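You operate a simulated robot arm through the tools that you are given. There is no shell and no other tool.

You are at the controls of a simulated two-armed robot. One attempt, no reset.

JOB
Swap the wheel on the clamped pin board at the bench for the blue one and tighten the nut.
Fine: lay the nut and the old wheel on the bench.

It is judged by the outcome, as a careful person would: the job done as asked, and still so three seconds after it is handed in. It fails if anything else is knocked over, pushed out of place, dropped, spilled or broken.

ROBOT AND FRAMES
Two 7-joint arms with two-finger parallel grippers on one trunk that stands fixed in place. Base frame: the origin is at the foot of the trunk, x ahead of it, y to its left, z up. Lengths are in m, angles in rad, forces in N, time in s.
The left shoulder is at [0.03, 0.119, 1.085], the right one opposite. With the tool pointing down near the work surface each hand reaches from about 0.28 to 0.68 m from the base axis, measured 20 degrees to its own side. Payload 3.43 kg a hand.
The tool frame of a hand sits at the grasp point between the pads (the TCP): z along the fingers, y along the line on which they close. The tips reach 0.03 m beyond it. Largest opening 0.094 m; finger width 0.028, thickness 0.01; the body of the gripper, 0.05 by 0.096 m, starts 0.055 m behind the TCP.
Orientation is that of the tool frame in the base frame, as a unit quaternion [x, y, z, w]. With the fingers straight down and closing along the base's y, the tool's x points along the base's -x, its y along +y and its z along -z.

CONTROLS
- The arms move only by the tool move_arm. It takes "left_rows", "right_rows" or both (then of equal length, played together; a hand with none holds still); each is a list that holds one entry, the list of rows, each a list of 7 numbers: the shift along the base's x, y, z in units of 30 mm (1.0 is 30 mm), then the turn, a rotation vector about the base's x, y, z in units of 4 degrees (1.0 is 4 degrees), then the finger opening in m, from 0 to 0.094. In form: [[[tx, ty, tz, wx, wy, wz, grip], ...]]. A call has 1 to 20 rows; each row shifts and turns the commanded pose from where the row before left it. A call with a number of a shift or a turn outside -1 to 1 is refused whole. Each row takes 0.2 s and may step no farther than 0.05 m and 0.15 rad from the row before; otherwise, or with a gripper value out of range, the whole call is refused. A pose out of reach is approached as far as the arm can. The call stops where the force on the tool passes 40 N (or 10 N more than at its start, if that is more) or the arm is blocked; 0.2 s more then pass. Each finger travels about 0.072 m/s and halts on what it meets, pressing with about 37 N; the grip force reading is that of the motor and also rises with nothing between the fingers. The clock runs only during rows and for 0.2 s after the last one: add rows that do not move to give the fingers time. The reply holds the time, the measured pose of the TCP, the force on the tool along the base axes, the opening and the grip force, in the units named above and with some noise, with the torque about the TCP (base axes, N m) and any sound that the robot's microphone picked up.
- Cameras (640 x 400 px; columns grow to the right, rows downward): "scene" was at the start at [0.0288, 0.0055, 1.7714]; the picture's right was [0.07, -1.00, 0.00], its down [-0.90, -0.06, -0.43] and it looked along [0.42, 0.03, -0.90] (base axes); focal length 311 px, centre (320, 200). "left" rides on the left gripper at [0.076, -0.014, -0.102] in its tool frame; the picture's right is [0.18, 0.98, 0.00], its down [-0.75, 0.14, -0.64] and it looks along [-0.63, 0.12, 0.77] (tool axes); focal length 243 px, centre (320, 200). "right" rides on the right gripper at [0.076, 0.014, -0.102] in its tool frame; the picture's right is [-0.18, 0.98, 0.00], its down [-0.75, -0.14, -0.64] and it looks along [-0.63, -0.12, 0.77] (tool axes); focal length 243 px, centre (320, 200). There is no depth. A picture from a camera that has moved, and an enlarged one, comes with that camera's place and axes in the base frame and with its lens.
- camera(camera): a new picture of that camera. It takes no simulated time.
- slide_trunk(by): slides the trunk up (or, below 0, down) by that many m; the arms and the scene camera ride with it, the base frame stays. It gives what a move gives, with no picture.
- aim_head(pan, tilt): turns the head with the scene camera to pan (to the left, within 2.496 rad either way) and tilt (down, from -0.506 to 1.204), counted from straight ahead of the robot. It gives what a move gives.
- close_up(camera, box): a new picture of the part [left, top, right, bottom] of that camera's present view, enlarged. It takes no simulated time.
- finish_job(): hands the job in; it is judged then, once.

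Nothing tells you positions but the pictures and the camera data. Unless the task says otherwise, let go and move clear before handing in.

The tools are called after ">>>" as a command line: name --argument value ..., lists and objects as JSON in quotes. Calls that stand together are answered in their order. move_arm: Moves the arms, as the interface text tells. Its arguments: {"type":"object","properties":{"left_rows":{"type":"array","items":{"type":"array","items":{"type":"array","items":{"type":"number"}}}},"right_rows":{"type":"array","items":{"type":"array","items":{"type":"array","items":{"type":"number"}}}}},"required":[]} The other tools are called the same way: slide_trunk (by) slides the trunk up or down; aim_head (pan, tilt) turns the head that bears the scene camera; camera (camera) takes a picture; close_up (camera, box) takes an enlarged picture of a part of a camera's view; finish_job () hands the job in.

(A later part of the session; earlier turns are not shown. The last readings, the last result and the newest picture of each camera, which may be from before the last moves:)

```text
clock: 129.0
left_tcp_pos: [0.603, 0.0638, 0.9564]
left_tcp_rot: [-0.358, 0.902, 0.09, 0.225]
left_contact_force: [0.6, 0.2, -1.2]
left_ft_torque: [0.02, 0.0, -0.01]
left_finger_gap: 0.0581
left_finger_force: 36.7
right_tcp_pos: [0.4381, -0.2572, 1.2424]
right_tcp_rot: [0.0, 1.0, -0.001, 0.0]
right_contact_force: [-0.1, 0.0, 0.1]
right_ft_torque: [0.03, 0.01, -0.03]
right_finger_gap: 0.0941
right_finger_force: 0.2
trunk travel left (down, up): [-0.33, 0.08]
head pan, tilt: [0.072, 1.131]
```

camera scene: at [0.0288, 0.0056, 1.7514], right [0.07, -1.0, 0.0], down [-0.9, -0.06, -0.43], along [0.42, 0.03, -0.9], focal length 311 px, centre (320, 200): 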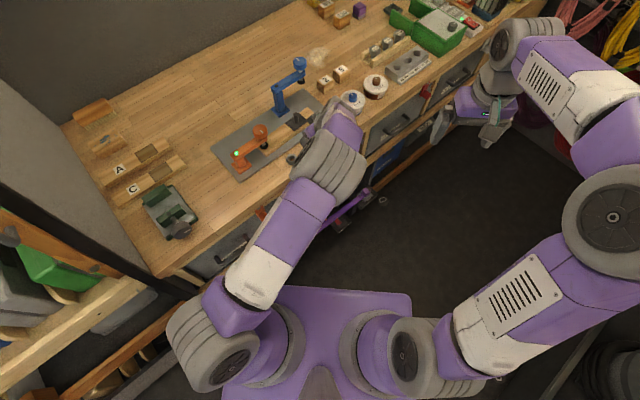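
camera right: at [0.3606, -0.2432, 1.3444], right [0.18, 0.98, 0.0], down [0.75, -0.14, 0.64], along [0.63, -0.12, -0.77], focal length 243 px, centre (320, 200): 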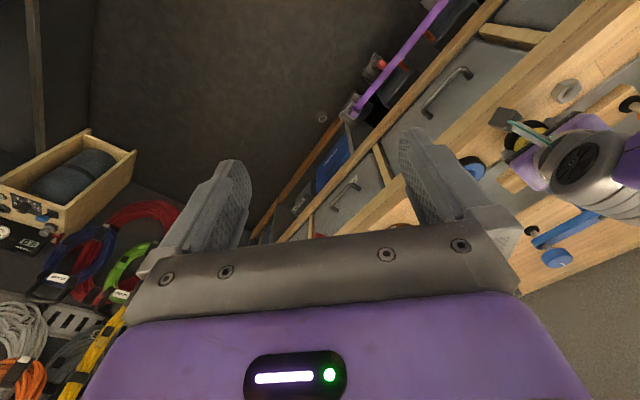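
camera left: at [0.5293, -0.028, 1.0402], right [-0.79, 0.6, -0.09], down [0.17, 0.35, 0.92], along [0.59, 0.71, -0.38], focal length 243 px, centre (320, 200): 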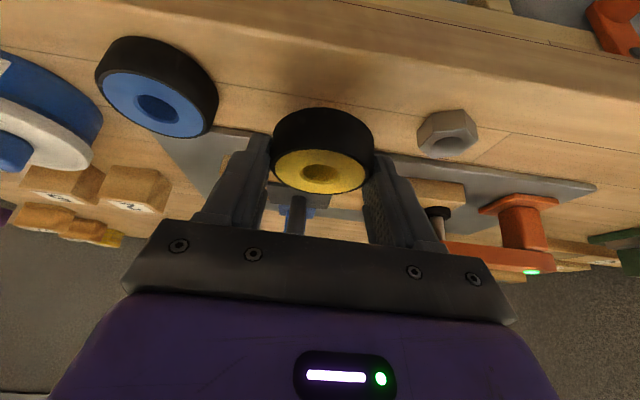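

>>> move_arm --left_rows '[[[0, 0, -0.04, 0, 0, 0, 0.04], [0, 0, -0.04, 0, 0, 0, 0.04], [0, 0, 0, 0, 0, 0, 0.04]]]'

>>> move_arm --left_rows '[[[0, 0, -0.04, 0, 0, 0, 0.04], [0, 0, 0, 0, 0, 0, 0.04]]]'

>>> close_up --camera "left" --box '[220, 60, 420, 220]'

```text
clock: 129.8
left_tcp_pos: [0.6031, 0.0642, 0.9545]
left_tcp_rot: [-0.358, 0.902, 0.09, 0.225]
left_contact_force: [-0.9, 0.3, 4.3]
left_ft_torque: [0.07, 0.07, 0.05]
left_finger_gap: 0.0582
left_finger_force: 35.9
right_tcp_pos: [0.4375, -0.258, 1.2427]
right_tcp_rot: [0.0, 1.0, 0.0, -0.001]
right_contact_force: [0.3, -0.3, -0.7]
right_ft_torque: [-0.02, 0.0, 0.0]
right_finger_gap: 0.094
right_finger_force: 0.0
trunk travel left (down, up): [-0.33, 0.08]
head pan, tilt: [0.072, 1.131]
```

```text
clock: 130.4
left_tcp_pos: [0.602, 0.0638, 0.9556]
left_tcp_rot: [-0.358, 0.902, 0.088, 0.226]
left_contact_force: [-1.6, -0.1, 15.2]
left_ft_torque: [0.25, 0.28, 0.05]
left_finger_gap: 0.0579
left_finger_force: 37.3
right_tcp_pos: [0.4366, -0.2576, 1.2432]
right_tcp_rot: [0.0, 1.0, 0.001, 0.001]
right_contact_force: [0.5, -0.1, -0.6]
right_ft_torque: [0.0, -0.01, -0.01]
right_finger_gap: 0.0938
right_finger_force: 0.1
trunk travel left (down, up): [-0.33, 0.08]
head pan, tilt: [0.072, 1.131]
```

```text
2.50 times, centred on (320, 140) of left
camera zoom: at [0.5288, -0.0278, 1.0102], right [-0.79, 0.6, -0.09], down [0.17, 0.35, 0.92], along [0.59, 0.71, -0.38], focal length 606 px, centre (320, 350)
```

zoom: 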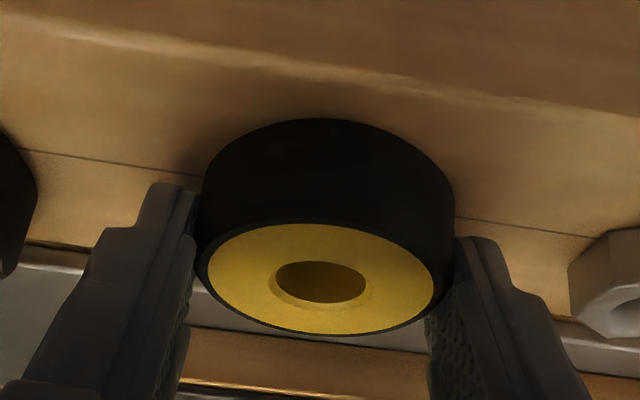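

Contact confirmed (15 N), so the old wheel is down. I ease off, open modestly to keep away from the nut, and rise straight up.

>>> move_arm --left_rows '[[[0, 0, 0.06, 0, 0, 0, 0.04], [0, 0, 0, 0, 0, 0, 0.068], [0, 0, 0, 0, 0, 0, 0.072], [0, 0, 0.3, 0, 0, 0, 0.072], [0, 0, 0.7, 0, 0, 0, 0.072], [0, 0, 1, 0, 0, 0, 0.072], [0, 0, 1, 0, 0, 0, 0.072], [0, 0, 0.5, 0, 0, 0, 0.072], [0, 0, 0, 0, 0, 0, 0.072]]]'

>>> camera --camera "left"

>>> camera --camera "scene"

```text
clock: 132.4
left_tcp_pos: [0.6034, 0.0624, 1.0614]
left_tcp_rot: [-0.358, 0.902, 0.09, 0.225]
left_contact_force: [0.5, 0.0, -0.1]
left_ft_torque: [0.02, 0.03, 0.01]
left_finger_gap: 0.0719
left_finger_force: 0.1
right_tcp_pos: [0.4369, -0.2566, 1.2417]
right_tcp_rot: [0.0, 1.0, 0.001, 0.0]
right_contact_force: [0.8, -0.9, -0.6]
right_ft_torque: [-0.01, -0.01, 0.01]
right_finger_gap: 0.094
right_finger_force: 0.0
trunk travel left (down, up): [-0.33, 0.08]
head pan, tilt: [0.072, 1.131]
```

```text
taken
camera left: at [0.5294, -0.0279, 1.1161], right [-0.79, 0.6, -0.09], down [0.17, 0.35, 0.92], along [0.59, 0.71, -0.38], focal length 243 px, centre (320, 200)
```

left: 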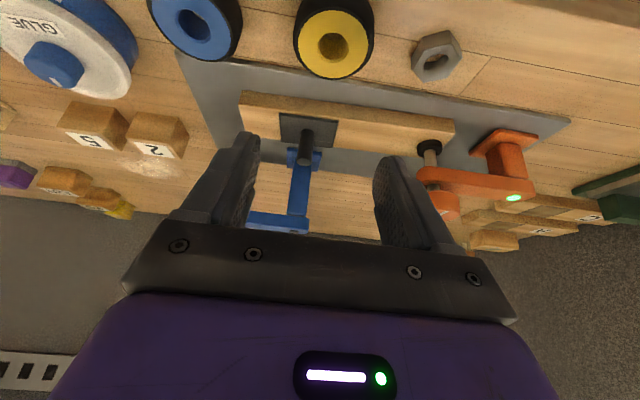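

```text
taken
camera scene: at [0.0289, 0.0055, 1.7513], right [0.07, -1.0, 0.0], down [-0.9, -0.06, -0.43], along [0.42, 0.03, -0.9], focal length 311 px, centre (320, 200)
```

scene: 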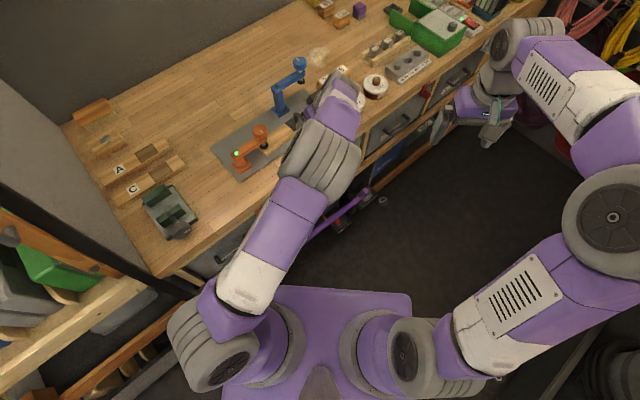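

Both the nut and the old wheel are resting on the strip, and the pin is bare. Now for the blue wheel: I first rotate the hand back to yaw -46.7° here, then move over it.

>>> move_arm --left_rows '[[[0, 0, 0.2, 0, 0, -1, 0.072], [0, 0, 0, 0, 0, -1, 0.072], [0, 0, 0, 0, 0, -1, 0.072], [0, 0, 0, 0, 0, -1, 0.072], [0, 0, 0, 0, 0, -1, 0.072], [0, 0, 0, 0, 0, -1, 0.072], [0, 0, 0, 0, 0, -1, 0.072], [0, 0, 0, 0, 0, -1, 0.072], [0, 0, 0, 0, 0, -1, 0.072], [0, 0, 0, 0, 0, -1, 0.072], [0, 0, 0, 0, 0, -1, 0.072], [0, 0, 0, 0, 0, -1, 0.072], [0, 0, 0, 0, 0, -1, 0.072], [0, 0, 0, 0, 0, -1, 0.072], [0, 0, 0, 0, 0, -1, 0.08], [0, 0, 0, 0, 0, -1, 0.08], [0, 0, 0, 0, 0, -1, 0.08]]]'

>>> move_arm --left_rows '[[[0.5, -0.4, 0, 0, 0, -1, 0.08], [0.5, -0.4, 0, 0, 0, -1, 0.08], [0.5, -0.4, 0, 0, 0, -1, 0.08], [0.5, -0.4, 0, 0, 0, -1, 0.08], [0.5, -0.33, 0, 0, 0, -1, 0.08], [0, 0, 0, 0, 0, -0.5, 0.08], [0, 0, 0, 0, 0, 0, 0.08]]]'

>>> camera --camera "left"

>>> close_up --camera "left" --box '[220, 40, 420, 200]'

>>> camera --camera "scene"

```text
clock: 136.0
left_tcp_pos: [0.6046, 0.0631, 1.066]
left_tcp_rot: [0.209, 0.947, -0.052, 0.237]
left_contact_force: [-0.4, 0.9, 0.1]
left_ft_torque: [-0.01, -0.01, 0.03]
left_finger_gap: 0.08
left_finger_force: 0.0
right_tcp_pos: [0.4377, -0.2576, 1.2424]
right_tcp_rot: [0.0, 1.0, 0.0, 0.0]
right_contact_force: [-0.1, 0.5, 0.1]
right_ft_torque: [-0.01, -0.01, 0.0]
right_finger_gap: 0.094
right_finger_force: 0.1
trunk travel left (down, up): [-0.33, 0.08]
head pan, tilt: [0.072, 1.131]
```

```text
clock: 137.6
left_tcp_pos: [0.6795, 0.006, 1.0657]
left_tcp_rot: [0.385, 0.891, -0.096, 0.222]
left_contact_force: [-0.8, 0.0, -0.3]
left_ft_torque: [-0.01, 0.0, 0.0]
left_finger_gap: 0.0802
left_finger_force: 0.0
right_tcp_pos: [0.4382, -0.2574, 1.2433]
right_tcp_rot: [0.0, 1.0, 0.0, 0.0]
right_contact_force: [-0.1, 0.8, 0.4]
right_ft_torque: [-0.01, 0.0, 0.0]
right_finger_gap: 0.094
right_finger_force: 0.1
trunk travel left (down, up): [-0.33, 0.08]
head pan, tilt: [0.072, 1.131]
```

```text
taken
camera left: at [0.5891, 0.0778, 1.1214], right [0.6, 0.79, -0.09], down [0.35, -0.17, 0.92], along [0.71, -0.59, -0.38], focal length 243 px, centre (320, 200)
```

left: 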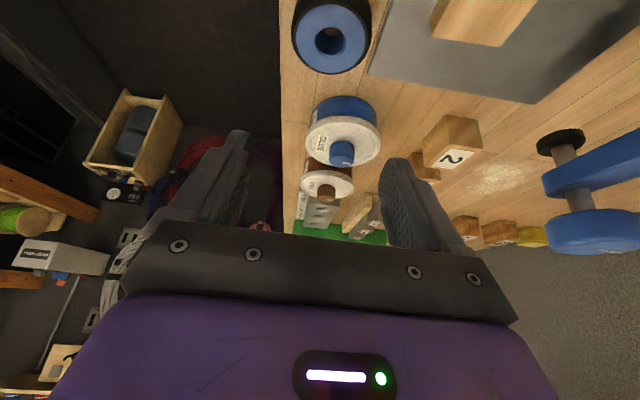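

```text
2.50 times, centred on (320, 120) of left
camera zoom: at [0.5891, 0.0778, 1.1214], right [0.6, 0.79, -0.09], down [0.35, -0.17, 0.92], along [0.71, -0.59, -0.38], focal length 606 px, centre (320, 400)
```

zoom: 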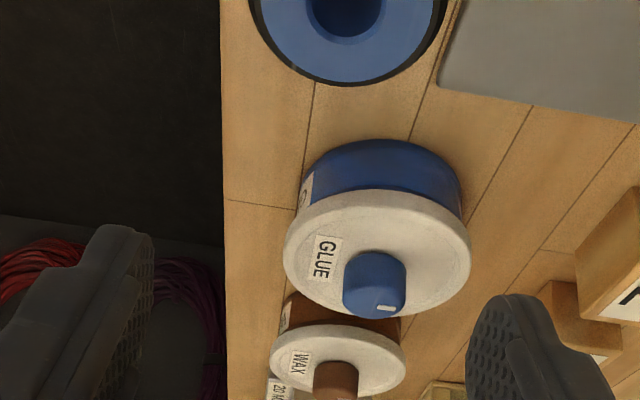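

```text
taken
camera scene: at [0.0291, 0.0053, 1.7513], right [0.07, -1.0, 0.0], down [-0.9, -0.06, -0.43], along [0.42, 0.03, -0.9], focal length 311 px, centre (320, 200)
```

scene: 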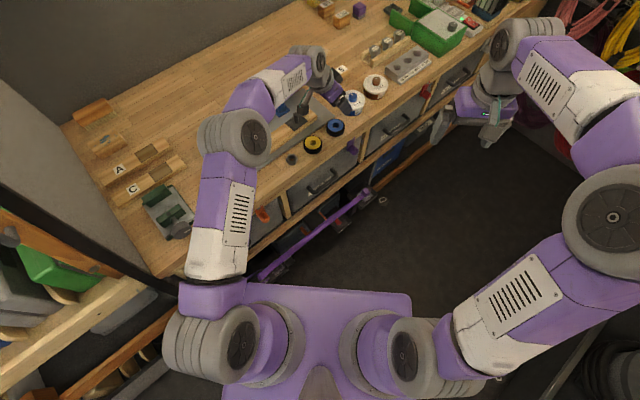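

The blue wheel's bore centre measures (0.6835, -0.003). I fine-adjust and descend around it with the fingers open 80 mm.

>>> move_arm --left_rows '[[[-0.043, -0.113, -0.5, 0, 0, 0, 0.08], [0, 0, -0.8, 0, 0, 0, 0.08], [0, 0, -0.8, 0, 0, 0, 0.08], [0, 0, -0.6, 0, 0, 0, 0.08], [0, 0, -0.4, 0, 0, 0, 0.08], [0, 0, -0.3, 0, 0, 0, 0.08], [0, 0, 0, 0, 0, 0, 0.08]]]'

>>> close_up --camera "left" --box '[220, 60, 420, 220]'

>>> close_up --camera "right" --box '[420, 90, 580, 210]'

```text
clock: 139.2
left_tcp_pos: [0.6771, 0.0022, 0.9636]
left_tcp_rot: [0.384, 0.891, -0.095, 0.223]
left_contact_force: [-0.5, -0.3, 0.3]
left_ft_torque: [-0.03, -0.03, -0.03]
left_finger_gap: 0.08
left_finger_force: 0.0
right_tcp_pos: [0.4362, -0.2571, 1.2422]
right_tcp_rot: [0.0, 1.0, 0.0, 0.0]
right_contact_force: [-0.3, -0.6, -0.4]
right_ft_torque: [0.01, -0.02, -0.02]
right_finger_gap: 0.0942
right_finger_force: 0.0
trunk travel left (down, up): [-0.33, 0.08]
head pan, tilt: [0.072, 1.131]
```

```text
2.50 times, centred on (320, 140) of left
camera zoom: at [0.5871, 0.0751, 1.0196], right [0.6, 0.79, -0.09], down [0.35, -0.17, 0.92], along [0.72, -0.59, -0.38], focal length 606 px, centre (320, 350)
```

zoom: 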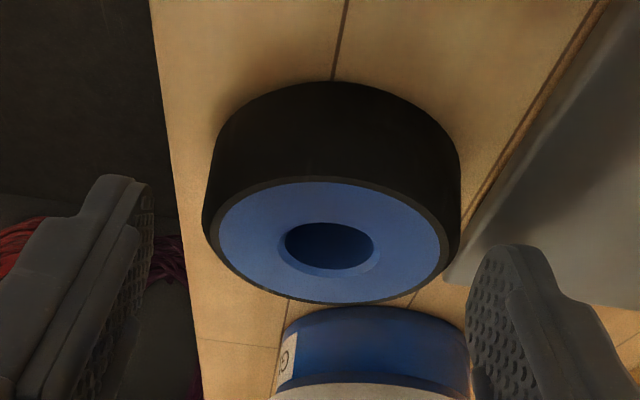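

```text
3.33 times, centred on (500, 150) of right
camera zoom: at [0.3605, -0.2433, 1.3444], right [0.18, 0.98, 0.0], down [0.75, -0.14, 0.64], along [0.63, -0.12, -0.77], focal length 809 px, centre (-280, 367)
```

zoom: 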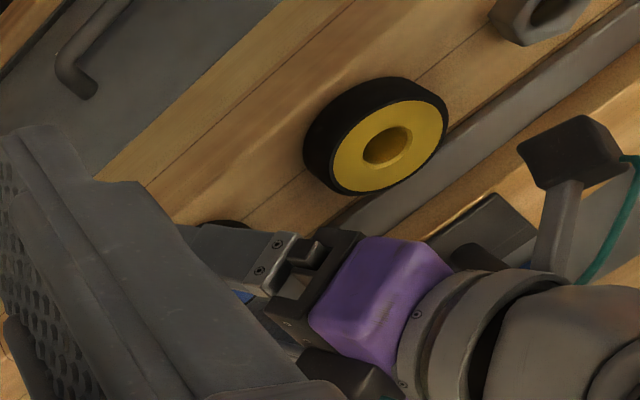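

Nicely centred. I lower 8 mm more and squeeze once at this angle to centre the wheel along this direction.

>>> move_arm --left_rows '[[[0, 0, -0.28, 0, 0, 0, 0.08], [0, 0, 0, 0, 0, 0, 0.066], [0, 0, 0, 0, 0, 0, 0.056], [0, 0, 0, 0, 0, 0, 0.05], [0, 0, 0, 0, 0, 0, 0.05]]]'

>>> close_up --camera "left" --box '[220, 60, 420, 220]'

```text
clock: 140.4
left_tcp_pos: [0.6805, 0.0063, 0.9604]
left_tcp_rot: [0.383, 0.89, -0.093, 0.228]
left_contact_force: [10.1, 14.7, 20.8]
left_ft_torque: [0.96, -0.9, 0.2]
left_finger_gap: 0.061
left_finger_force: 9.1
right_tcp_pos: [0.4368, -0.2562, 1.2431]
right_tcp_rot: [0.0, 1.0, -0.001, 0.001]
right_contact_force: [-0.5, -0.4, 0.0]
right_ft_torque: [0.01, 0.01, -0.03]
right_finger_gap: 0.0938
right_finger_force: 0.1
trunk travel left (down, up): [-0.33, 0.08]
head pan, tilt: [0.072, 1.131]
```

```text
2.50 times, centred on (320, 140) of left
camera zoom: at [0.5892, 0.0782, 1.0152], right [0.6, 0.8, -0.08], down [0.34, -0.17, 0.92], along [0.72, -0.58, -0.37], focal length 606 px, centre (320, 350)
```

zoom: 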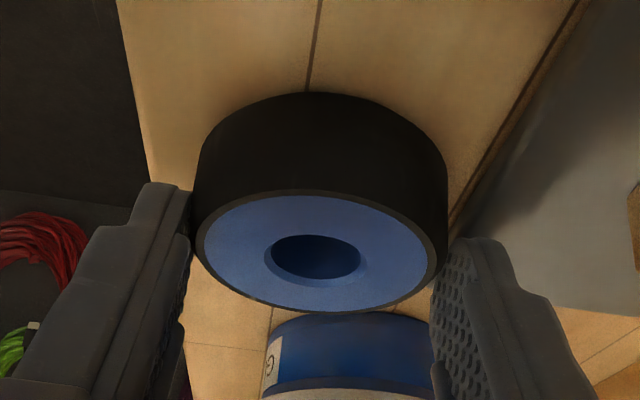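

A 20 N reading shows the far finger is resting on the edge of the grey plate, so I must back off. I open, rise 8 mm and check that the force vanishes.

>>> move_arm --left_rows '[[[0, 0, 0.1, 0, 0, 0, 0.062], [0, 0, 0.2, 0, 0, 0, 0.07], [0, 0, 0, 0, 0, 0, 0.07]]]'

>>> close_up --camera "left" --box '[220, 60, 420, 220]'

>>> close_up --camera "scene" --box '[260, 80, 380, 170]'

```text
clock: 141.2
left_tcp_pos: [0.6755, 0.0018, 0.9627]
left_tcp_rot: [0.385, 0.891, -0.096, 0.22]
left_contact_force: [-0.1, 0.0, 0.3]
left_ft_torque: [-0.01, -0.02, 0.01]
left_finger_gap: 0.0701
left_finger_force: 0.0
right_tcp_pos: [0.4365, -0.2575, 1.2439]
right_tcp_rot: [0.001, 1.0, 0.0, 0.0]
right_contact_force: [0.4, 0.0, -0.1]
right_ft_torque: [-0.03, -0.01, -0.01]
right_finger_gap: 0.0942
right_finger_force: 0.1
trunk travel left (down, up): [-0.33, 0.08]
head pan, tilt: [0.072, 1.131]
```

```text
2.50 times, centred on (320, 140) of left
camera zoom: at [0.5864, 0.0736, 1.0194], right [0.61, 0.79, -0.09], down [0.36, -0.17, 0.92], along [0.71, -0.59, -0.38], focal length 606 px, centre (320, 350)
```

zoom: 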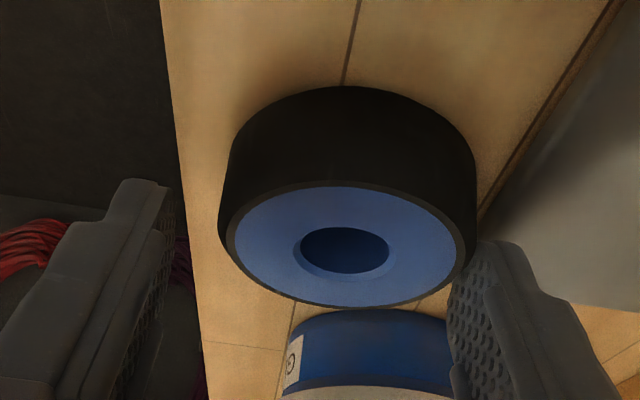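

```text
4.44 times, centred on (320, 125) of scene
camera zoom: at [0.0285, 0.0056, 1.7513], right [0.07, -1.0, 0.0], down [-0.9, -0.06, -0.43], along [0.43, 0.03, -0.9], focal length 1380 px, centre (320, 533)
```

zoom: 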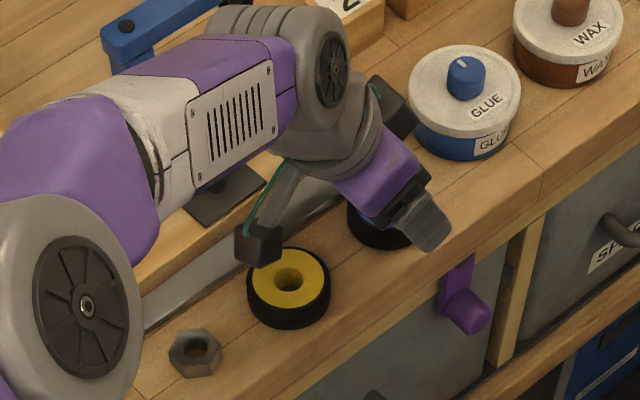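

Force is zero again. The wheel is too close to the plate for the fingers, so I cage it lightly (61 mm) and draw it 13 mm toward the front edge, keeping the wheel well on the bench.

>>> move_arm --left_rows '[[[0, 0, 0, 0, 0, 0, 0.061], [0, 0, -0.03, 0, 0, 0, 0.061], [-0.08, -0.075, 0, 0, 0, 0, 0.061], [-0.08, -0.075, 0, 0, 0, 0, 0.061], [-0.08, -0.075, 0, 0, 0, 0, 0.061], [-0.08, -0.075, 0, 0, 0, 0, 0.061], [0, 0, 0, 0, 0, 0, 0.061]]]'

>>> close_up --camera "left" --box '[220, 60, 420, 220]'

```text
clock: 142.8
left_tcp_pos: [0.668, -0.0067, 0.9654]
left_tcp_rot: [0.384, 0.891, -0.096, 0.222]
left_contact_force: [1.2, 2.0, 1.4]
left_ft_torque: [0.05, -0.05, 0.03]
left_finger_gap: 0.0616
left_finger_force: 0.9
right_tcp_pos: [0.4384, -0.2573, 1.2418]
right_tcp_rot: [0.0, 1.0, -0.001, -0.001]
right_contact_force: [-0.2, 0.4, 0.4]
right_ft_torque: [0.01, 0.0, -0.03]
right_finger_gap: 0.094
right_finger_force: 0.0
trunk travel left (down, up): [-0.33, 0.08]
head pan, tilt: [0.072, 1.131]
```

```text
2.50 times, centred on (320, 140) of left
camera zoom: at [0.5782, 0.0654, 1.0198], right [0.6, 0.79, -0.09], down [0.35, -0.17, 0.92], along [0.72, -0.59, -0.38], focal length 606 px, centre (320, 350)
```

zoom: 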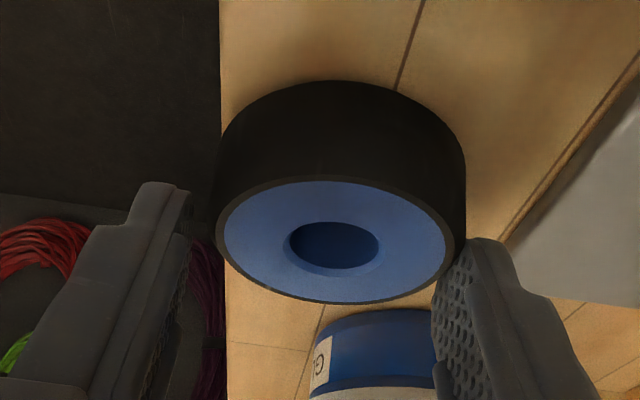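

The wheel has slid and still sits on the bench with its centre well inside the edge. Now I lower to full depth beside it and squeeze to centre it in this direction.

>>> move_arm --left_rows '[[[0.03, 0.03, 0, 0, 0, 0, 0.066], [0, 0, -0.15, 0, 0, 0, 0.066], [0, 0, -0.15, 0, 0, 0, 0.066], [0, 0, 0, 0, 0, 0, 0.066]]]'

>>> close_up --camera "left" --box '[220, 60, 420, 220]'

```text
clock: 143.8
left_tcp_pos: [0.6688, -0.0042, 0.9542]
left_tcp_rot: [0.384, 0.891, -0.095, 0.222]
left_contact_force: [-0.4, -0.7, 0.4]
left_ft_torque: [0.01, -0.05, -0.01]
left_finger_gap: 0.066
left_finger_force: 0.1
right_tcp_pos: [0.438, -0.2569, 1.2419]
right_tcp_rot: [0.0, 1.0, 0.0, 0.0]
right_contact_force: [-0.7, -0.6, 1.9]
right_ft_torque: [0.02, 0.03, -0.02]
right_finger_gap: 0.094
right_finger_force: 0.1
trunk travel left (down, up): [-0.33, 0.08]
head pan, tilt: [0.072, 1.131]
```

```text
2.50 times, centred on (320, 140) of left
camera zoom: at [0.5792, 0.0666, 1.0102], right [0.6, 0.79, -0.09], down [0.35, -0.17, 0.92], along [0.71, -0.59, -0.38], focal length 606 px, centre (320, 350)
```

zoom: 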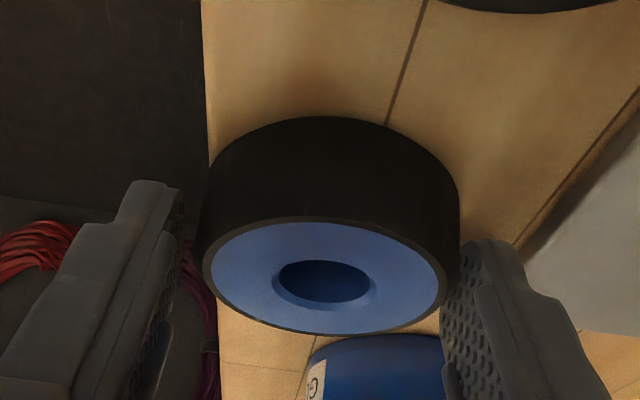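

>>> move_arm --left_rows '[[[0, 0, 0, 0, 0, 0, 0.058], [0, 0, 0, 0, 0, 0, 0.05], [0, 0, 0, 0, 0, 0, 0.05]]]'

>>> close_up --camera "left" --box '[220, 60, 420, 220]'

```text
clock: 144.6
left_tcp_pos: [0.668, -0.0039, 0.9547]
left_tcp_rot: [0.384, 0.891, -0.096, 0.223]
left_contact_force: [0.4, 0.3, -0.6]
left_ft_torque: [0.0, 0.02, 0.02]
left_finger_gap: 0.0566
left_finger_force: 37.3
right_tcp_pos: [0.4374, -0.2571, 1.2422]
right_tcp_rot: [0.0, 1.0, 0.0, 0.001]
right_contact_force: [0.1, -0.3, -0.8]
right_ft_torque: [-0.05, 0.03, 0.0]
right_finger_gap: 0.0941
right_finger_force: 0.0
trunk travel left (down, up): [-0.33, 0.08]
head pan, tilt: [0.072, 1.131]
```

```text
2.50 times, centred on (320, 140) of left
camera zoom: at [0.5793, 0.0667, 1.0103], right [0.6, 0.79, -0.09], down [0.35, -0.17, 0.92], along [0.71, -0.59, -0.38], focal length 606 px, centre (320, 350)
```

zoom: 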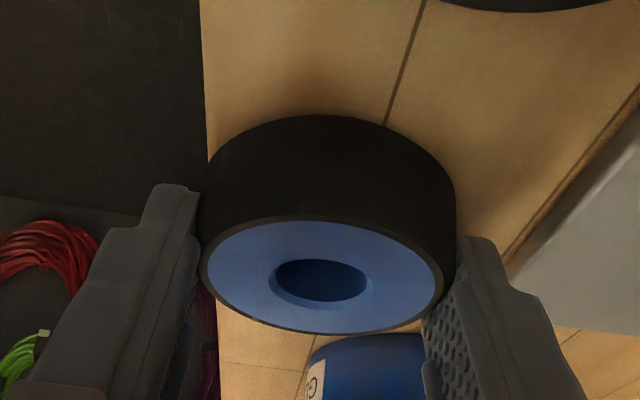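

A firm, well-seated grip (56.6 mm), and the bore sits at the same spot in the hand as the old wheel's did when gripped on the pin. I can use the same offsets, so I lift it.

>>> move_arm --left_rows '[[[0, 0, 0.2, 0, 0, 0, 0.045], [0, 0, 0.5, 0, 0, 0, 0.045], [0, 0, 0.8, 0, 0, 0, 0.045], [0, 0, 1, 0, 0, 0, 0.045], [0, 0, 1, 0, 0, 0, 0.045], [0, 0, 0, 0, 0, 0, 0.045]]]'

>>> camera --camera "left"

>>> close_up --camera "left" --box '[220, 60, 420, 220]'

```text
clock: 146.0
left_tcp_pos: [0.6699, -0.0058, 1.0586]
left_tcp_rot: [0.385, 0.891, -0.095, 0.222]
left_contact_force: [0.3, -0.1, -1.0]
left_ft_torque: [-0.01, 0.03, -0.01]
left_finger_gap: 0.0563
left_finger_force: 37.3
right_tcp_pos: [0.4379, -0.2578, 1.242]
right_tcp_rot: [0.0, 1.0, 0.0, 0.0]
right_contact_force: [0.2, 0.1, -0.6]
right_ft_torque: [0.01, -0.01, -0.05]
right_finger_gap: 0.0943
right_finger_force: 0.1
trunk travel left (down, up): [-0.33, 0.08]
head pan, tilt: [0.072, 1.131]
```

```text
taken
camera left: at [0.5794, 0.0666, 1.1144], right [0.6, 0.79, -0.09], down [0.35, -0.17, 0.92], along [0.71, -0.59, -0.38], focal length 243 px, centre (320, 200)
```

left: 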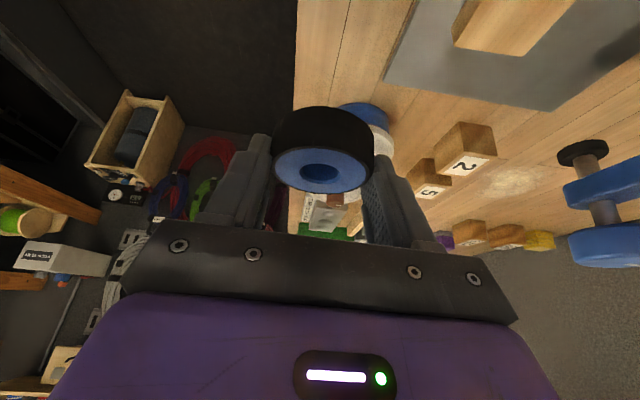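

```text
2.50 times, centred on (320, 140) of left
camera zoom: at [0.5794, 0.0666, 1.1144], right [0.6, 0.79, -0.09], down [0.35, -0.17, 0.92], along [0.71, -0.59, -0.38], focal length 606 px, centre (320, 350)
```

zoom: 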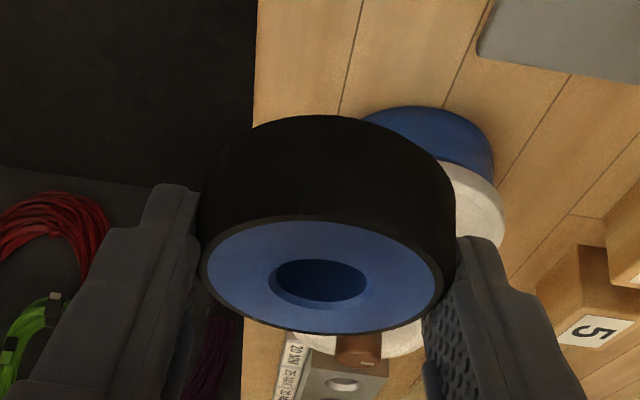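

The blue wheel is held. I carry it over the pin, rotating the hand to yaw -16.7° on the way, the same pose as when the old wheel came off.

>>> move_arm --left_rows '[[[0.0146, 0.546, 0.02, 0, 0, 1, 0.045], [0.0146, 0.546, 0.02, 0, 0, 1, 0.045], [0.0146, 0.546, 0.02, 0, 0, 1, 0.045], [0.0146, 0.546, 0.02, 0, 0, 1, 0.045], [0.0146, 0.546, 0.02, 0, 0, 1, 0.045], [0.0146, 0.546, 0, 0, 0, 1, 0.045], [0.0146, 0.546, 0, 0, 0, 1, 0.045], [0.0146, 0.546, 0, 0, 0, 0.5, 0.045], [0, 0, 0, 0, 0, 0, 0.045]]]'

>>> camera --camera "left"

>>> close_up --camera "left" --box '[220, 60, 420, 220]'

>>> close_up --camera "right" --box '[450, 100, 610, 220]'

>>> close_up --camera "scene" --box '[250, 70, 350, 150]'

```text
clock: 148.0
left_tcp_pos: [0.6727, 0.1254, 1.0617]
left_tcp_rot: [0.14, 0.96, -0.035, 0.239]
left_contact_force: [-0.3, -0.1, -1.2]
left_ft_torque: [0.03, -0.01, 0.02]
left_finger_gap: 0.0564
left_finger_force: 37.1
right_tcp_pos: [0.4377, -0.2578, 1.2411]
right_tcp_rot: [0.0, 1.0, 0.0, 0.0]
right_contact_force: [-0.4, 0.1, 0.3]
right_ft_torque: [0.03, 0.0, 0.03]
right_finger_gap: 0.0939
right_finger_force: 0.1
trunk travel left (down, up): [-0.33, 0.08]
head pan, tilt: [0.072, 1.131]
```

```text
taken
camera left: at [0.5572, 0.1428, 1.1175], right [0.13, 0.99, -0.09], down [0.39, 0.03, 0.92], along [0.91, -0.15, -0.38], focal length 243 px, centre (320, 200)
```

left: 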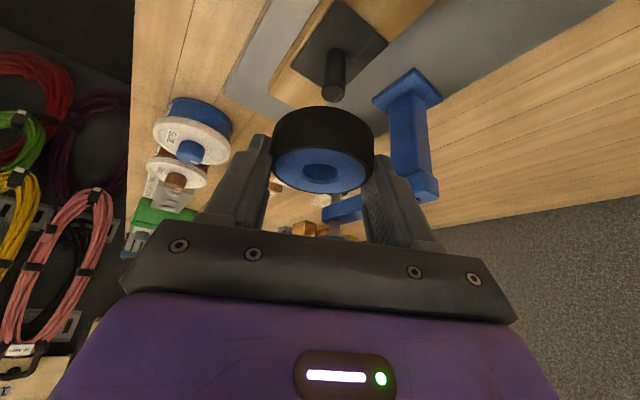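

```text
2.50 times, centred on (320, 140) of left
camera zoom: at [0.5572, 0.1428, 1.1175], right [0.13, 0.99, -0.09], down [0.39, 0.03, 0.92], along [0.91, -0.15, -0.38], focal length 606 px, centre (320, 350)
```

zoom: 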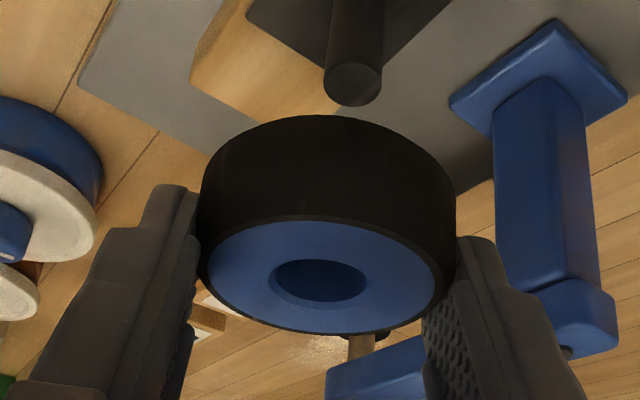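

```text
3.33 times, centred on (530, 160) of right
camera zoom: at [0.3608, -0.2436, 1.3442], right [0.18, 0.98, 0.0], down [0.75, -0.14, 0.64], along [0.63, -0.12, -0.77], focal length 809 px, centre (-380, 333)
```

zoom: 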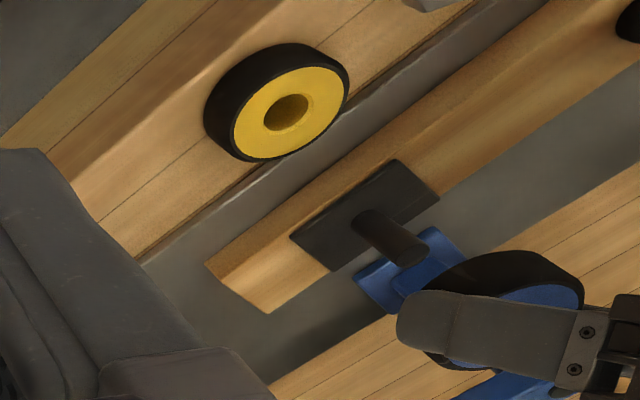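

```text
5.00 times, centred on (300, 110) of scene
camera zoom: at [0.029, 0.0051, 1.7513], right [0.07, -1.0, 0.0], down [-0.9, -0.06, -0.43], along [0.42, 0.03, -0.9], focal length 1553 px, centre (420, 650)
```

zoom: 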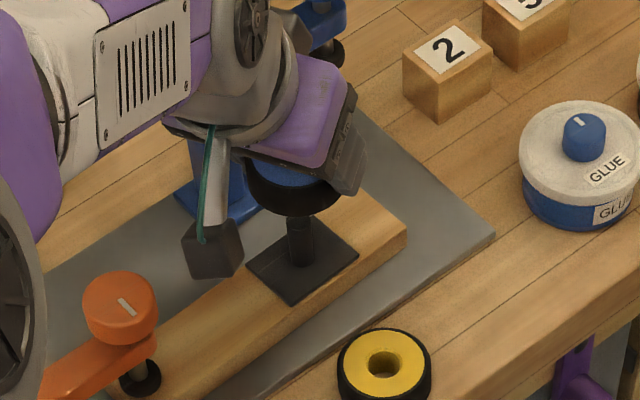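

The blue wheel hangs just above the pin, and both bore and pin appear aligned within 2–3 mm. I zoom in to refine before lowering.

>>> close_up --camera "scene" --box '[280, 90, 320, 122]'

>>> close_up --camera "right" --box '[530, 130, 590, 180]'

>>> close_up --camera "left" --box '[280, 60, 380, 180]'

```text
12.50 times, centred on (300, 106) of scene
camera zoom: at [0.029, 0.0051, 1.7513], right [0.07, -1.0, 0.0], down [-0.9, -0.06, -0.43], along [0.42, 0.03, -0.9], focal length 3883 px, centre (570, 1375)
```

zoom: 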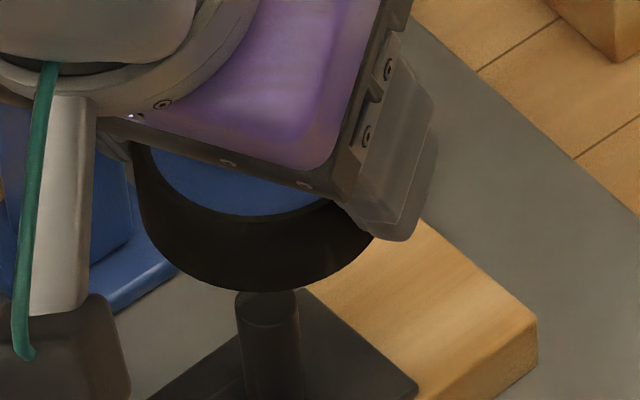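

```text
8.00 times, centred on (560, 155) of right
camera zoom: at [0.3608, -0.2436, 1.3442], right [0.18, 0.98, 0.0], down [0.75, -0.14, 0.64], along [0.63, -0.12, -0.77], focal length 1941 px, centre (-1600, 560)
```

zoom: 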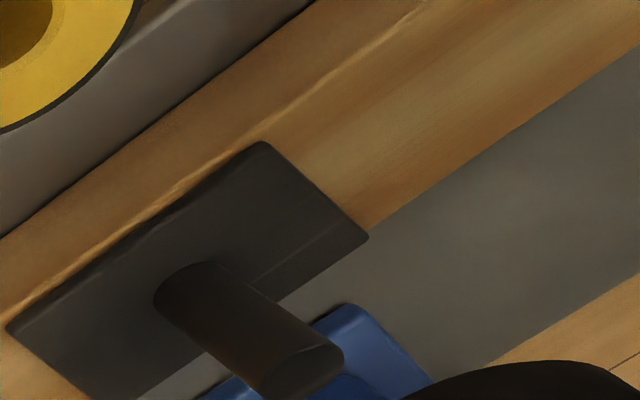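

```text
3.33 times, centred on (330, 120) of left
camera zoom: at [0.5572, 0.1428, 1.1175], right [0.13, 0.99, -0.09], down [0.39, 0.03, 0.92], along [0.91, -0.15, -0.38], focal length 809 px, centre (287, 467)
```

zoom: 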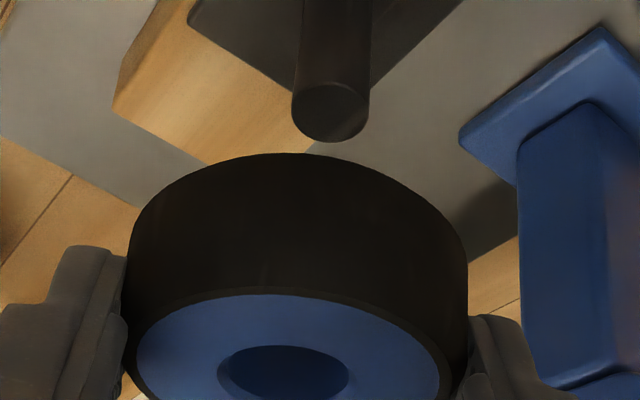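

The lateral alignment checks out, and I add a 1.5 mm forward correction. I lower slowly until the bore should pass the pin top (TCP z≈1.027), watching for contact.

>>> move_arm --left_rows '[[[0.05, 0.03, -0.4, 0, 0, 0, 0.045], [0, 0, -0.4, 0, 0, 0, 0.045], [0, 0, -0.1, 0, 0, 0, 0.045], [0, 0, 0, 0, 0, 0, 0.045]]]'

>>> close_up --camera "left" --box '[280, 60, 380, 180]'

>>> close_up --camera "scene" --box '[280, 90, 320, 122]'

```text
clock: 149.0
left_tcp_pos: [0.6741, 0.1264, 1.0357]
left_tcp_rot: [0.141, 0.96, -0.035, 0.239]
left_contact_force: [0.4, -0.4, -1.0]
left_ft_torque: [0.01, 0.01, -0.05]
left_finger_gap: 0.0566
left_finger_force: 37.4
right_tcp_pos: [0.4377, -0.2584, 1.2427]
right_tcp_rot: [0.0, 1.0, 0.0, 0.0]
right_contact_force: [-0.2, 0.7, -0.4]
right_ft_torque: [-0.04, -0.02, 0.01]
right_finger_gap: 0.094
right_finger_force: 0.0
trunk travel left (down, up): [-0.33, 0.08]
head pan, tilt: [0.072, 1.131]
```

```text
3.33 times, centred on (330, 120) of left
camera zoom: at [0.5586, 0.1439, 1.091], right [0.13, 0.99, -0.09], down [0.39, 0.03, 0.92], along [0.91, -0.15, -0.38], focal length 809 px, centre (287, 467)
```

zoom: 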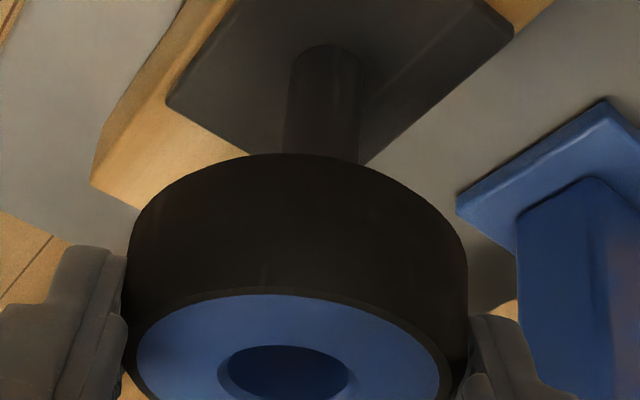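

```text
12.50 times, centred on (300, 106) of scene
camera zoom: at [0.029, 0.0055, 1.7513], right [0.07, -1.0, 0.0], down [-0.9, -0.06, -0.43], along [0.42, 0.03, -0.9], focal length 3883 px, centre (570, 1375)
```

zoom: 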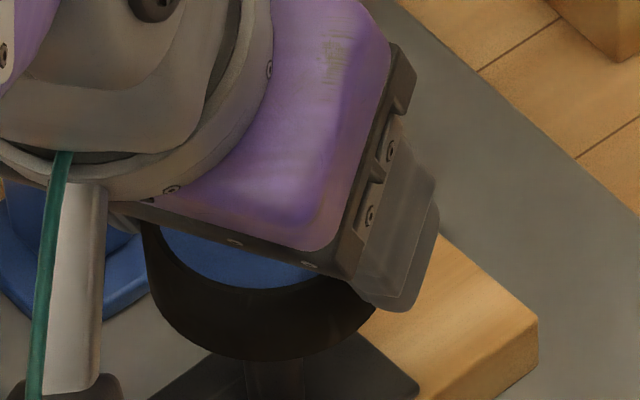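

The hand is now at the same pose relative to the pin as when the old wheel was lifted off. I lower past the pin top in small steps.

>>> move_arm --left_rows '[[[0, 0, -0.1, 0, 0, 0, 0.045], [0, 0, -0.1, 0, 0, 0, 0.045], [0, 0, -0.07, 0, 0, 0, 0.045], [0, 0, 0, 0, 0, 0, 0.045]]]'

>>> move_arm --left_rows '[[[0, 0, -0.07, 0, 0, 0, 0.045], [0, 0, -0.07, 0, 0, 0, 0.045], [0, 0, 0, 0, 0, 0, 0.045]]]'

>>> close_up --camera "left" --box '[220, 60, 420, 220]'

```text
clock: 150.0
left_tcp_pos: [0.6736, 0.1264, 1.0264]
left_tcp_rot: [0.141, 0.96, -0.035, 0.24]
left_contact_force: [0.0, -0.8, -0.7]
left_ft_torque: [0.0, -0.02, 0.01]
left_finger_gap: 0.0563
left_finger_force: 37.0
right_tcp_pos: [0.4376, -0.2574, 1.2425]
right_tcp_rot: [0.0, 1.0, 0.0, 0.0]
right_contact_force: [0.4, 1.2, -0.4]
right_ft_torque: [0.0, -0.02, 0.0]
right_finger_gap: 0.0941
right_finger_force: 0.1
trunk travel left (down, up): [-0.33, 0.08]
head pan, tilt: [0.072, 1.131]
```

```text
clock: 150.8
left_tcp_pos: [0.6734, 0.1274, 1.0224]
left_tcp_rot: [0.141, 0.96, -0.035, 0.239]
left_contact_force: [-0.3, -0.3, -0.7]
left_ft_torque: [0.0, 0.01, -0.01]
left_finger_gap: 0.0566
left_finger_force: 37.3
right_tcp_pos: [0.4376, -0.2566, 1.2421]
right_tcp_rot: [-0.001, 1.0, 0.0, 0.0]
right_contact_force: [-0.4, 0.4, -0.8]
right_ft_torque: [0.0, -0.01, -0.02]
right_finger_gap: 0.0939
right_finger_force: 0.1
trunk travel left (down, up): [-0.33, 0.08]
head pan, tilt: [0.072, 1.131]
```

```text
2.50 times, centred on (320, 140) of left
camera zoom: at [0.5586, 0.1441, 1.0787], right [0.13, 0.99, -0.09], down [0.39, 0.03, 0.92], along [0.91, -0.15, -0.38], focal length 606 px, centre (320, 350)
```

zoom: 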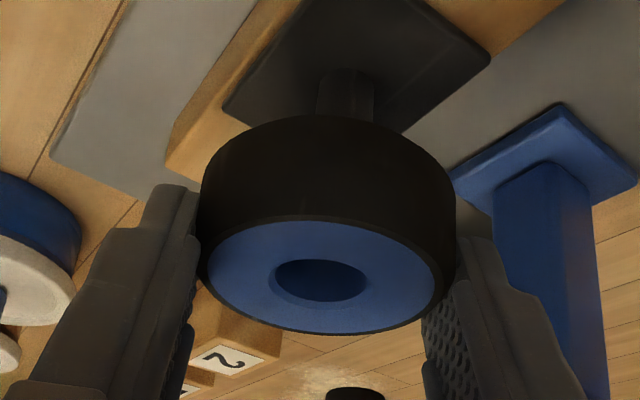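

>>> move_arm --left_rows '[[[0, 0, -0.07, 0, 0, 0, 0.045], [0, 0, -0.07, 0, 0, 0, 0.045], [0, 0, -0.05, 0, 0, 0, 0.045], [0, 0, 0, 0, 0, 0, 0.045]]]'

>>> close_up --camera "left" --box '[220, 60, 420, 220]'

```text
clock: 151.8
left_tcp_pos: [0.6728, 0.1268, 1.0179]
left_tcp_rot: [0.141, 0.96, -0.035, 0.24]
left_contact_force: [0.6, -0.5, -0.3]
left_ft_torque: [-0.03, 0.0, -0.02]
left_finger_gap: 0.0563
left_finger_force: 37.0
right_tcp_pos: [0.4378, -0.2573, 1.242]
right_tcp_rot: [0.0, 1.0, 0.001, -0.001]
right_contact_force: [0.4, -0.2, 1.0]
right_ft_torque: [-0.02, -0.03, -0.03]
right_finger_gap: 0.0941
right_finger_force: 0.2
trunk travel left (down, up): [-0.33, 0.08]
head pan, tilt: [0.072, 1.131]
```

```text
2.50 times, centred on (320, 140) of left
camera zoom: at [0.5583, 0.1442, 1.073], right [0.13, 0.99, -0.09], down [0.39, 0.03, 0.92], along [0.91, -0.15, -0.38], focal length 606 px, centre (320, 350)
```

zoom: 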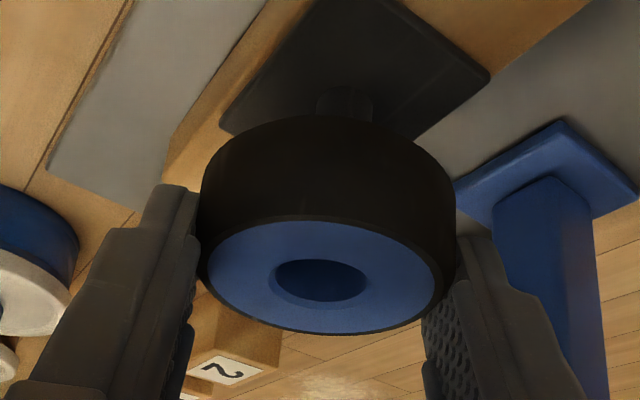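

No contact, so the pin is inside the bore. I continue lowering.

>>> move_arm --left_rows '[[[0, 0, -0.15, 0, 0, 0, 0.045], [0, 0, -0.15, 0, 0, 0, 0.045], [0, 0, -0.15, 0, 0, 0, 0.045], [0, 0, -0.15, 0, 0, 0, 0.045], [0, 0, 0, 0, 0, 0, 0.045]]]'

>>> close_up --camera "left" --box '[220, 60, 420, 220]'

```text
clock: 153.0
left_tcp_pos: [0.6725, 0.1274, 0.9991]
left_tcp_rot: [0.141, 0.96, -0.035, 0.24]
left_contact_force: [-0.1, 0.6, -0.6]
left_ft_torque: [-0.01, -0.01, -0.02]
left_finger_gap: 0.0565
left_finger_force: 37.1
right_tcp_pos: [0.4386, -0.257, 1.2424]
right_tcp_rot: [0.0, 1.0, -0.001, 0.0]
right_contact_force: [0.2, 0.4, 0.5]
right_ft_torque: [0.01, 0.01, -0.02]
right_finger_gap: 0.0941
right_finger_force: 0.1
trunk travel left (down, up): [-0.33, 0.08]
head pan, tilt: [0.072, 1.131]
```

```text
2.50 times, centred on (320, 140) of left
camera zoom: at [0.5583, 0.1442, 1.0551], right [0.13, 0.99, -0.09], down [0.39, 0.03, 0.92], along [0.91, -0.15, -0.38], focal length 606 px, centre (320, 350)
```

zoom: 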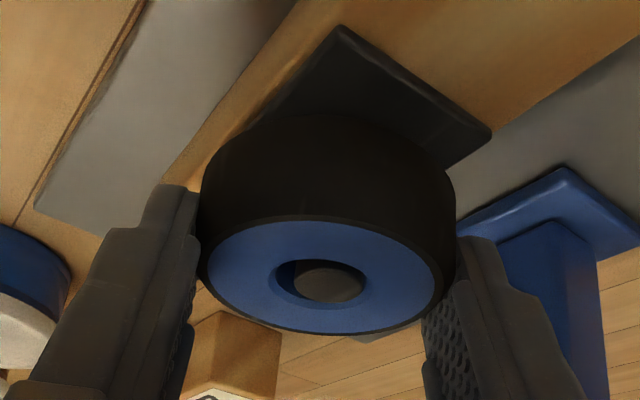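

The pin is coming up through the blue wheel's bore. I lower the last centimetre onto the board.

>>> move_arm --left_rows '[[[0, 0, -0.15, 0, 0, 0, 0.045], [0, 0, -0.15, 0, 0, 0, 0.045], [0, 0, 0, 0, 0, 0, 0.045]]]'

>>> move_arm --left_rows '[[[0, 0, -0.06, 0, 0, 0, 0.045], [0, 0, -0.06, 0, 0, 0, 0.045], [0, 0, 0, 0, 0, 0, 0.045]]]'

>>> close_up --camera "left" --box '[220, 60, 420, 220]'

```text
clock: 153.8
left_tcp_pos: [0.6734, 0.1267, 0.9918]
left_tcp_rot: [0.141, 0.96, -0.035, 0.239]
left_contact_force: [-0.3, -0.7, -0.1]
left_ft_torque: [0.01, 0.02, 0.0]
left_finger_gap: 0.0565
left_finger_force: 37.1
right_tcp_pos: [0.4381, -0.2577, 1.2422]
right_tcp_rot: [0.0, 1.0, 0.0, 0.0]
right_contact_force: [0.1, 0.1, -0.1]
right_ft_torque: [0.0, -0.01, 0.0]
right_finger_gap: 0.0941
right_finger_force: 0.0
trunk travel left (down, up): [-0.33, 0.08]
head pan, tilt: [0.072, 1.131]
```

```text
clock: 154.6
left_tcp_pos: [0.6734, 0.1275, 0.9871]
left_tcp_rot: [0.141, 0.96, -0.036, 0.239]
left_contact_force: [-0.3, -0.1, -0.8]
left_ft_torque: [-0.01, -0.01, 0.01]
left_finger_gap: 0.0563
left_finger_force: 37.1
right_tcp_pos: [0.4376, -0.2571, 1.2413]
right_tcp_rot: [-0.001, 1.0, 0.0, 0.0]
right_contact_force: [0.0, 0.6, -0.3]
right_ft_torque: [0.0, -0.01, -0.02]
right_finger_gap: 0.0939
right_finger_force: 0.1
trunk travel left (down, up): [-0.33, 0.08]
head pan, tilt: [0.072, 1.131]
```

```text
2.50 times, centred on (320, 140) of left
camera zoom: at [0.5586, 0.1441, 1.0426], right [0.13, 0.99, -0.09], down [0.39, 0.03, 0.92], along [0.91, -0.15, -0.38], focal length 606 px, centre (320, 350)
```

zoom: 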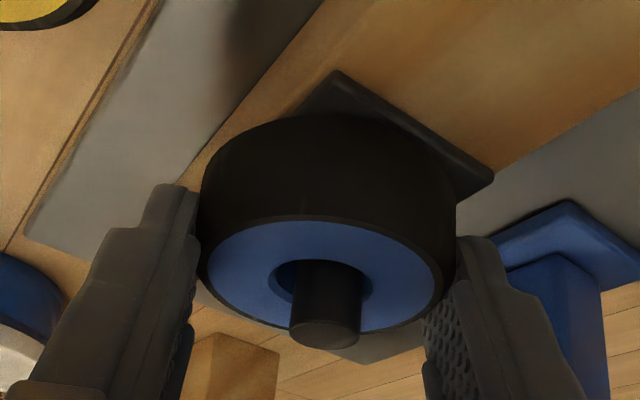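

>>> move_arm --left_rows '[[[0, 0, -0.05, 0, 0, 0, 0.045], [0, 0, -0.03, 0, 0, 0, 0.045], [0, 0, 0, 0, 0, 0, 0.045]]]'

>>> move_arm --left_rows '[[[0, 0, -0.04, 0, 0, 0, 0.045], [0, 0, 0, 0, 0, 0, 0.045]]]'

```text
clock: 155.4
left_tcp_pos: [0.6731, 0.1263, 0.9861]
left_tcp_rot: [0.141, 0.96, -0.035, 0.241]
left_contact_force: [-2.4, 0.4, 10.7]
left_ft_torque: [0.02, 0.28, -0.01]
left_finger_gap: 0.0563
left_finger_force: 36.6
right_tcp_pos: [0.4364, -0.2565, 1.2432]
right_tcp_rot: [0.0, 1.0, 0.001, 0.0]
right_contact_force: [0.1, 0.2, -0.9]
right_ft_torque: [0.04, 0.01, -0.02]
right_finger_gap: 0.0939
right_finger_force: 0.1
trunk travel left (down, up): [-0.33, 0.08]
head pan, tilt: [0.072, 1.131]
```

```text
clock: 156.0
left_tcp_pos: [0.6729, 0.1263, 0.9858]
left_tcp_rot: [0.139, 0.959, -0.035, 0.243]
left_contact_force: [-1.4, 2.3, 21.6]
left_ft_torque: [0.12, 0.36, -0.05]
left_finger_gap: 0.0565
left_finger_force: 37.1
right_tcp_pos: [0.4347, -0.2577, 1.2428]
right_tcp_rot: [0.0, 1.0, 0.0, 0.001]
right_contact_force: [0.2, 0.2, 0.2]
right_ft_torque: [-0.03, -0.03, 0.03]
right_finger_gap: 0.094
right_finger_force: 0.0
trunk travel left (down, up): [-0.33, 0.08]
head pan, tilt: [0.072, 1.131]
```

The blue wheel is seated on the board (contact force 21 N as I pressed). I ease off, release, rise and inspect.

>>> move_arm --left_rows '[[[0, 0, 0.1, 0, 0, 0, 0.045], [0, 0, 0, 0, 0, 0, 0.066], [0, 0, 0, 0, 0, 0, 0.076], [0, 0, 0.4, 0, 0, 0, 0.076], [0, 0, 0.7, 0, 0, 0, 0.076], [0, 0, 0.8, 0, 0, 0, 0.076], [0, 0, 0.6, 0, 0, 0, 0.076], [0, 0, 0, 0, 0, 0, 0.076]]]'

>>> close_up --camera "left" --box '[220, 20, 420, 180]'

>>> close_up --camera "right" --box '[450, 100, 610, 220]'

>>> close_up --camera "scene" --box '[210, 70, 370, 190]'

```text
clock: 157.8
left_tcp_pos: [0.6738, 0.1274, 1.0624]
left_tcp_rot: [0.141, 0.96, -0.036, 0.24]
left_contact_force: [-0.2, -0.4, 0.6]
left_ft_torque: [0.01, -0.01, -0.01]
left_finger_gap: 0.0758
left_finger_force: 0.2
right_tcp_pos: [0.4379, -0.2587, 1.2423]
right_tcp_rot: [0.0, 1.0, 0.0, 0.0]
right_contact_force: [0.2, 0.4, 0.8]
right_ft_torque: [0.0, 0.02, 0.02]
right_finger_gap: 0.0941
right_finger_force: 0.1
trunk travel left (down, up): [-0.33, 0.08]
head pan, tilt: [0.072, 1.131]
```

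```text
2.50 times, centred on (320, 100) of left
camera zoom: at [0.5589, 0.1437, 1.1172], right [0.13, 0.99, -0.09], down [0.39, 0.03, 0.92], along [0.91, -0.15, -0.38], focal length 606 px, centre (320, 450)
```

zoom: 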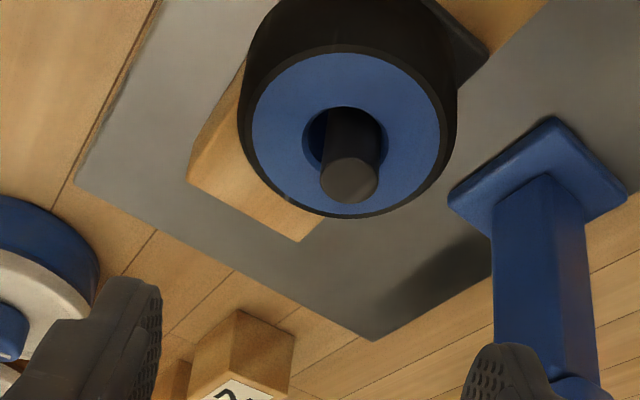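

```text
3.33 times, centred on (530, 160) of right
camera zoom: at [0.3607, -0.2433, 1.3443], right [0.18, 0.98, 0.0], down [0.75, -0.14, 0.64], along [0.63, -0.12, -0.77], focal length 809 px, centre (-380, 333)
```

zoom: 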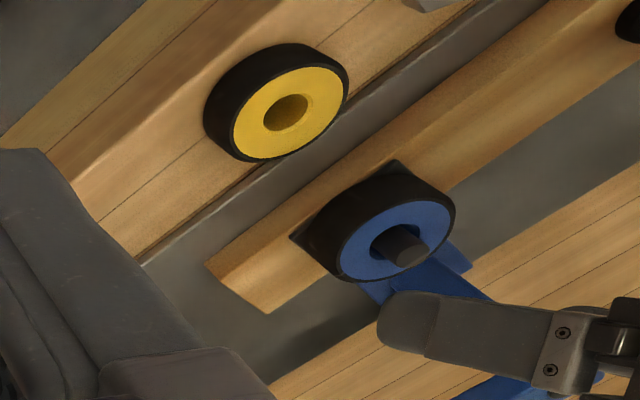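

```text
3.33 times, centred on (290, 130) of scene
camera zoom: at [0.0289, 0.0055, 1.7513], right [0.07, -1.0, 0.0], down [-0.9, -0.06, -0.43], along [0.42, 0.03, -0.9], focal length 1035 px, centre (420, 433)
```

zoom: 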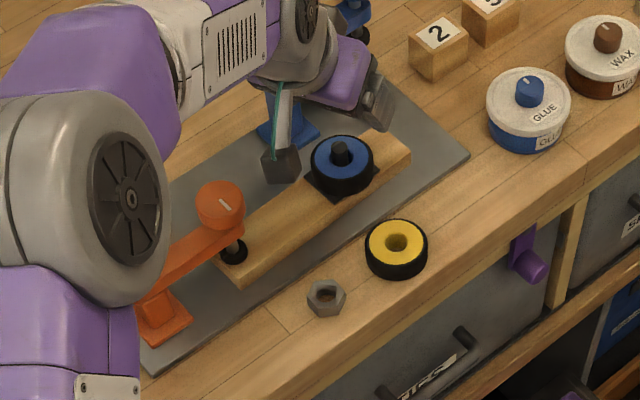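

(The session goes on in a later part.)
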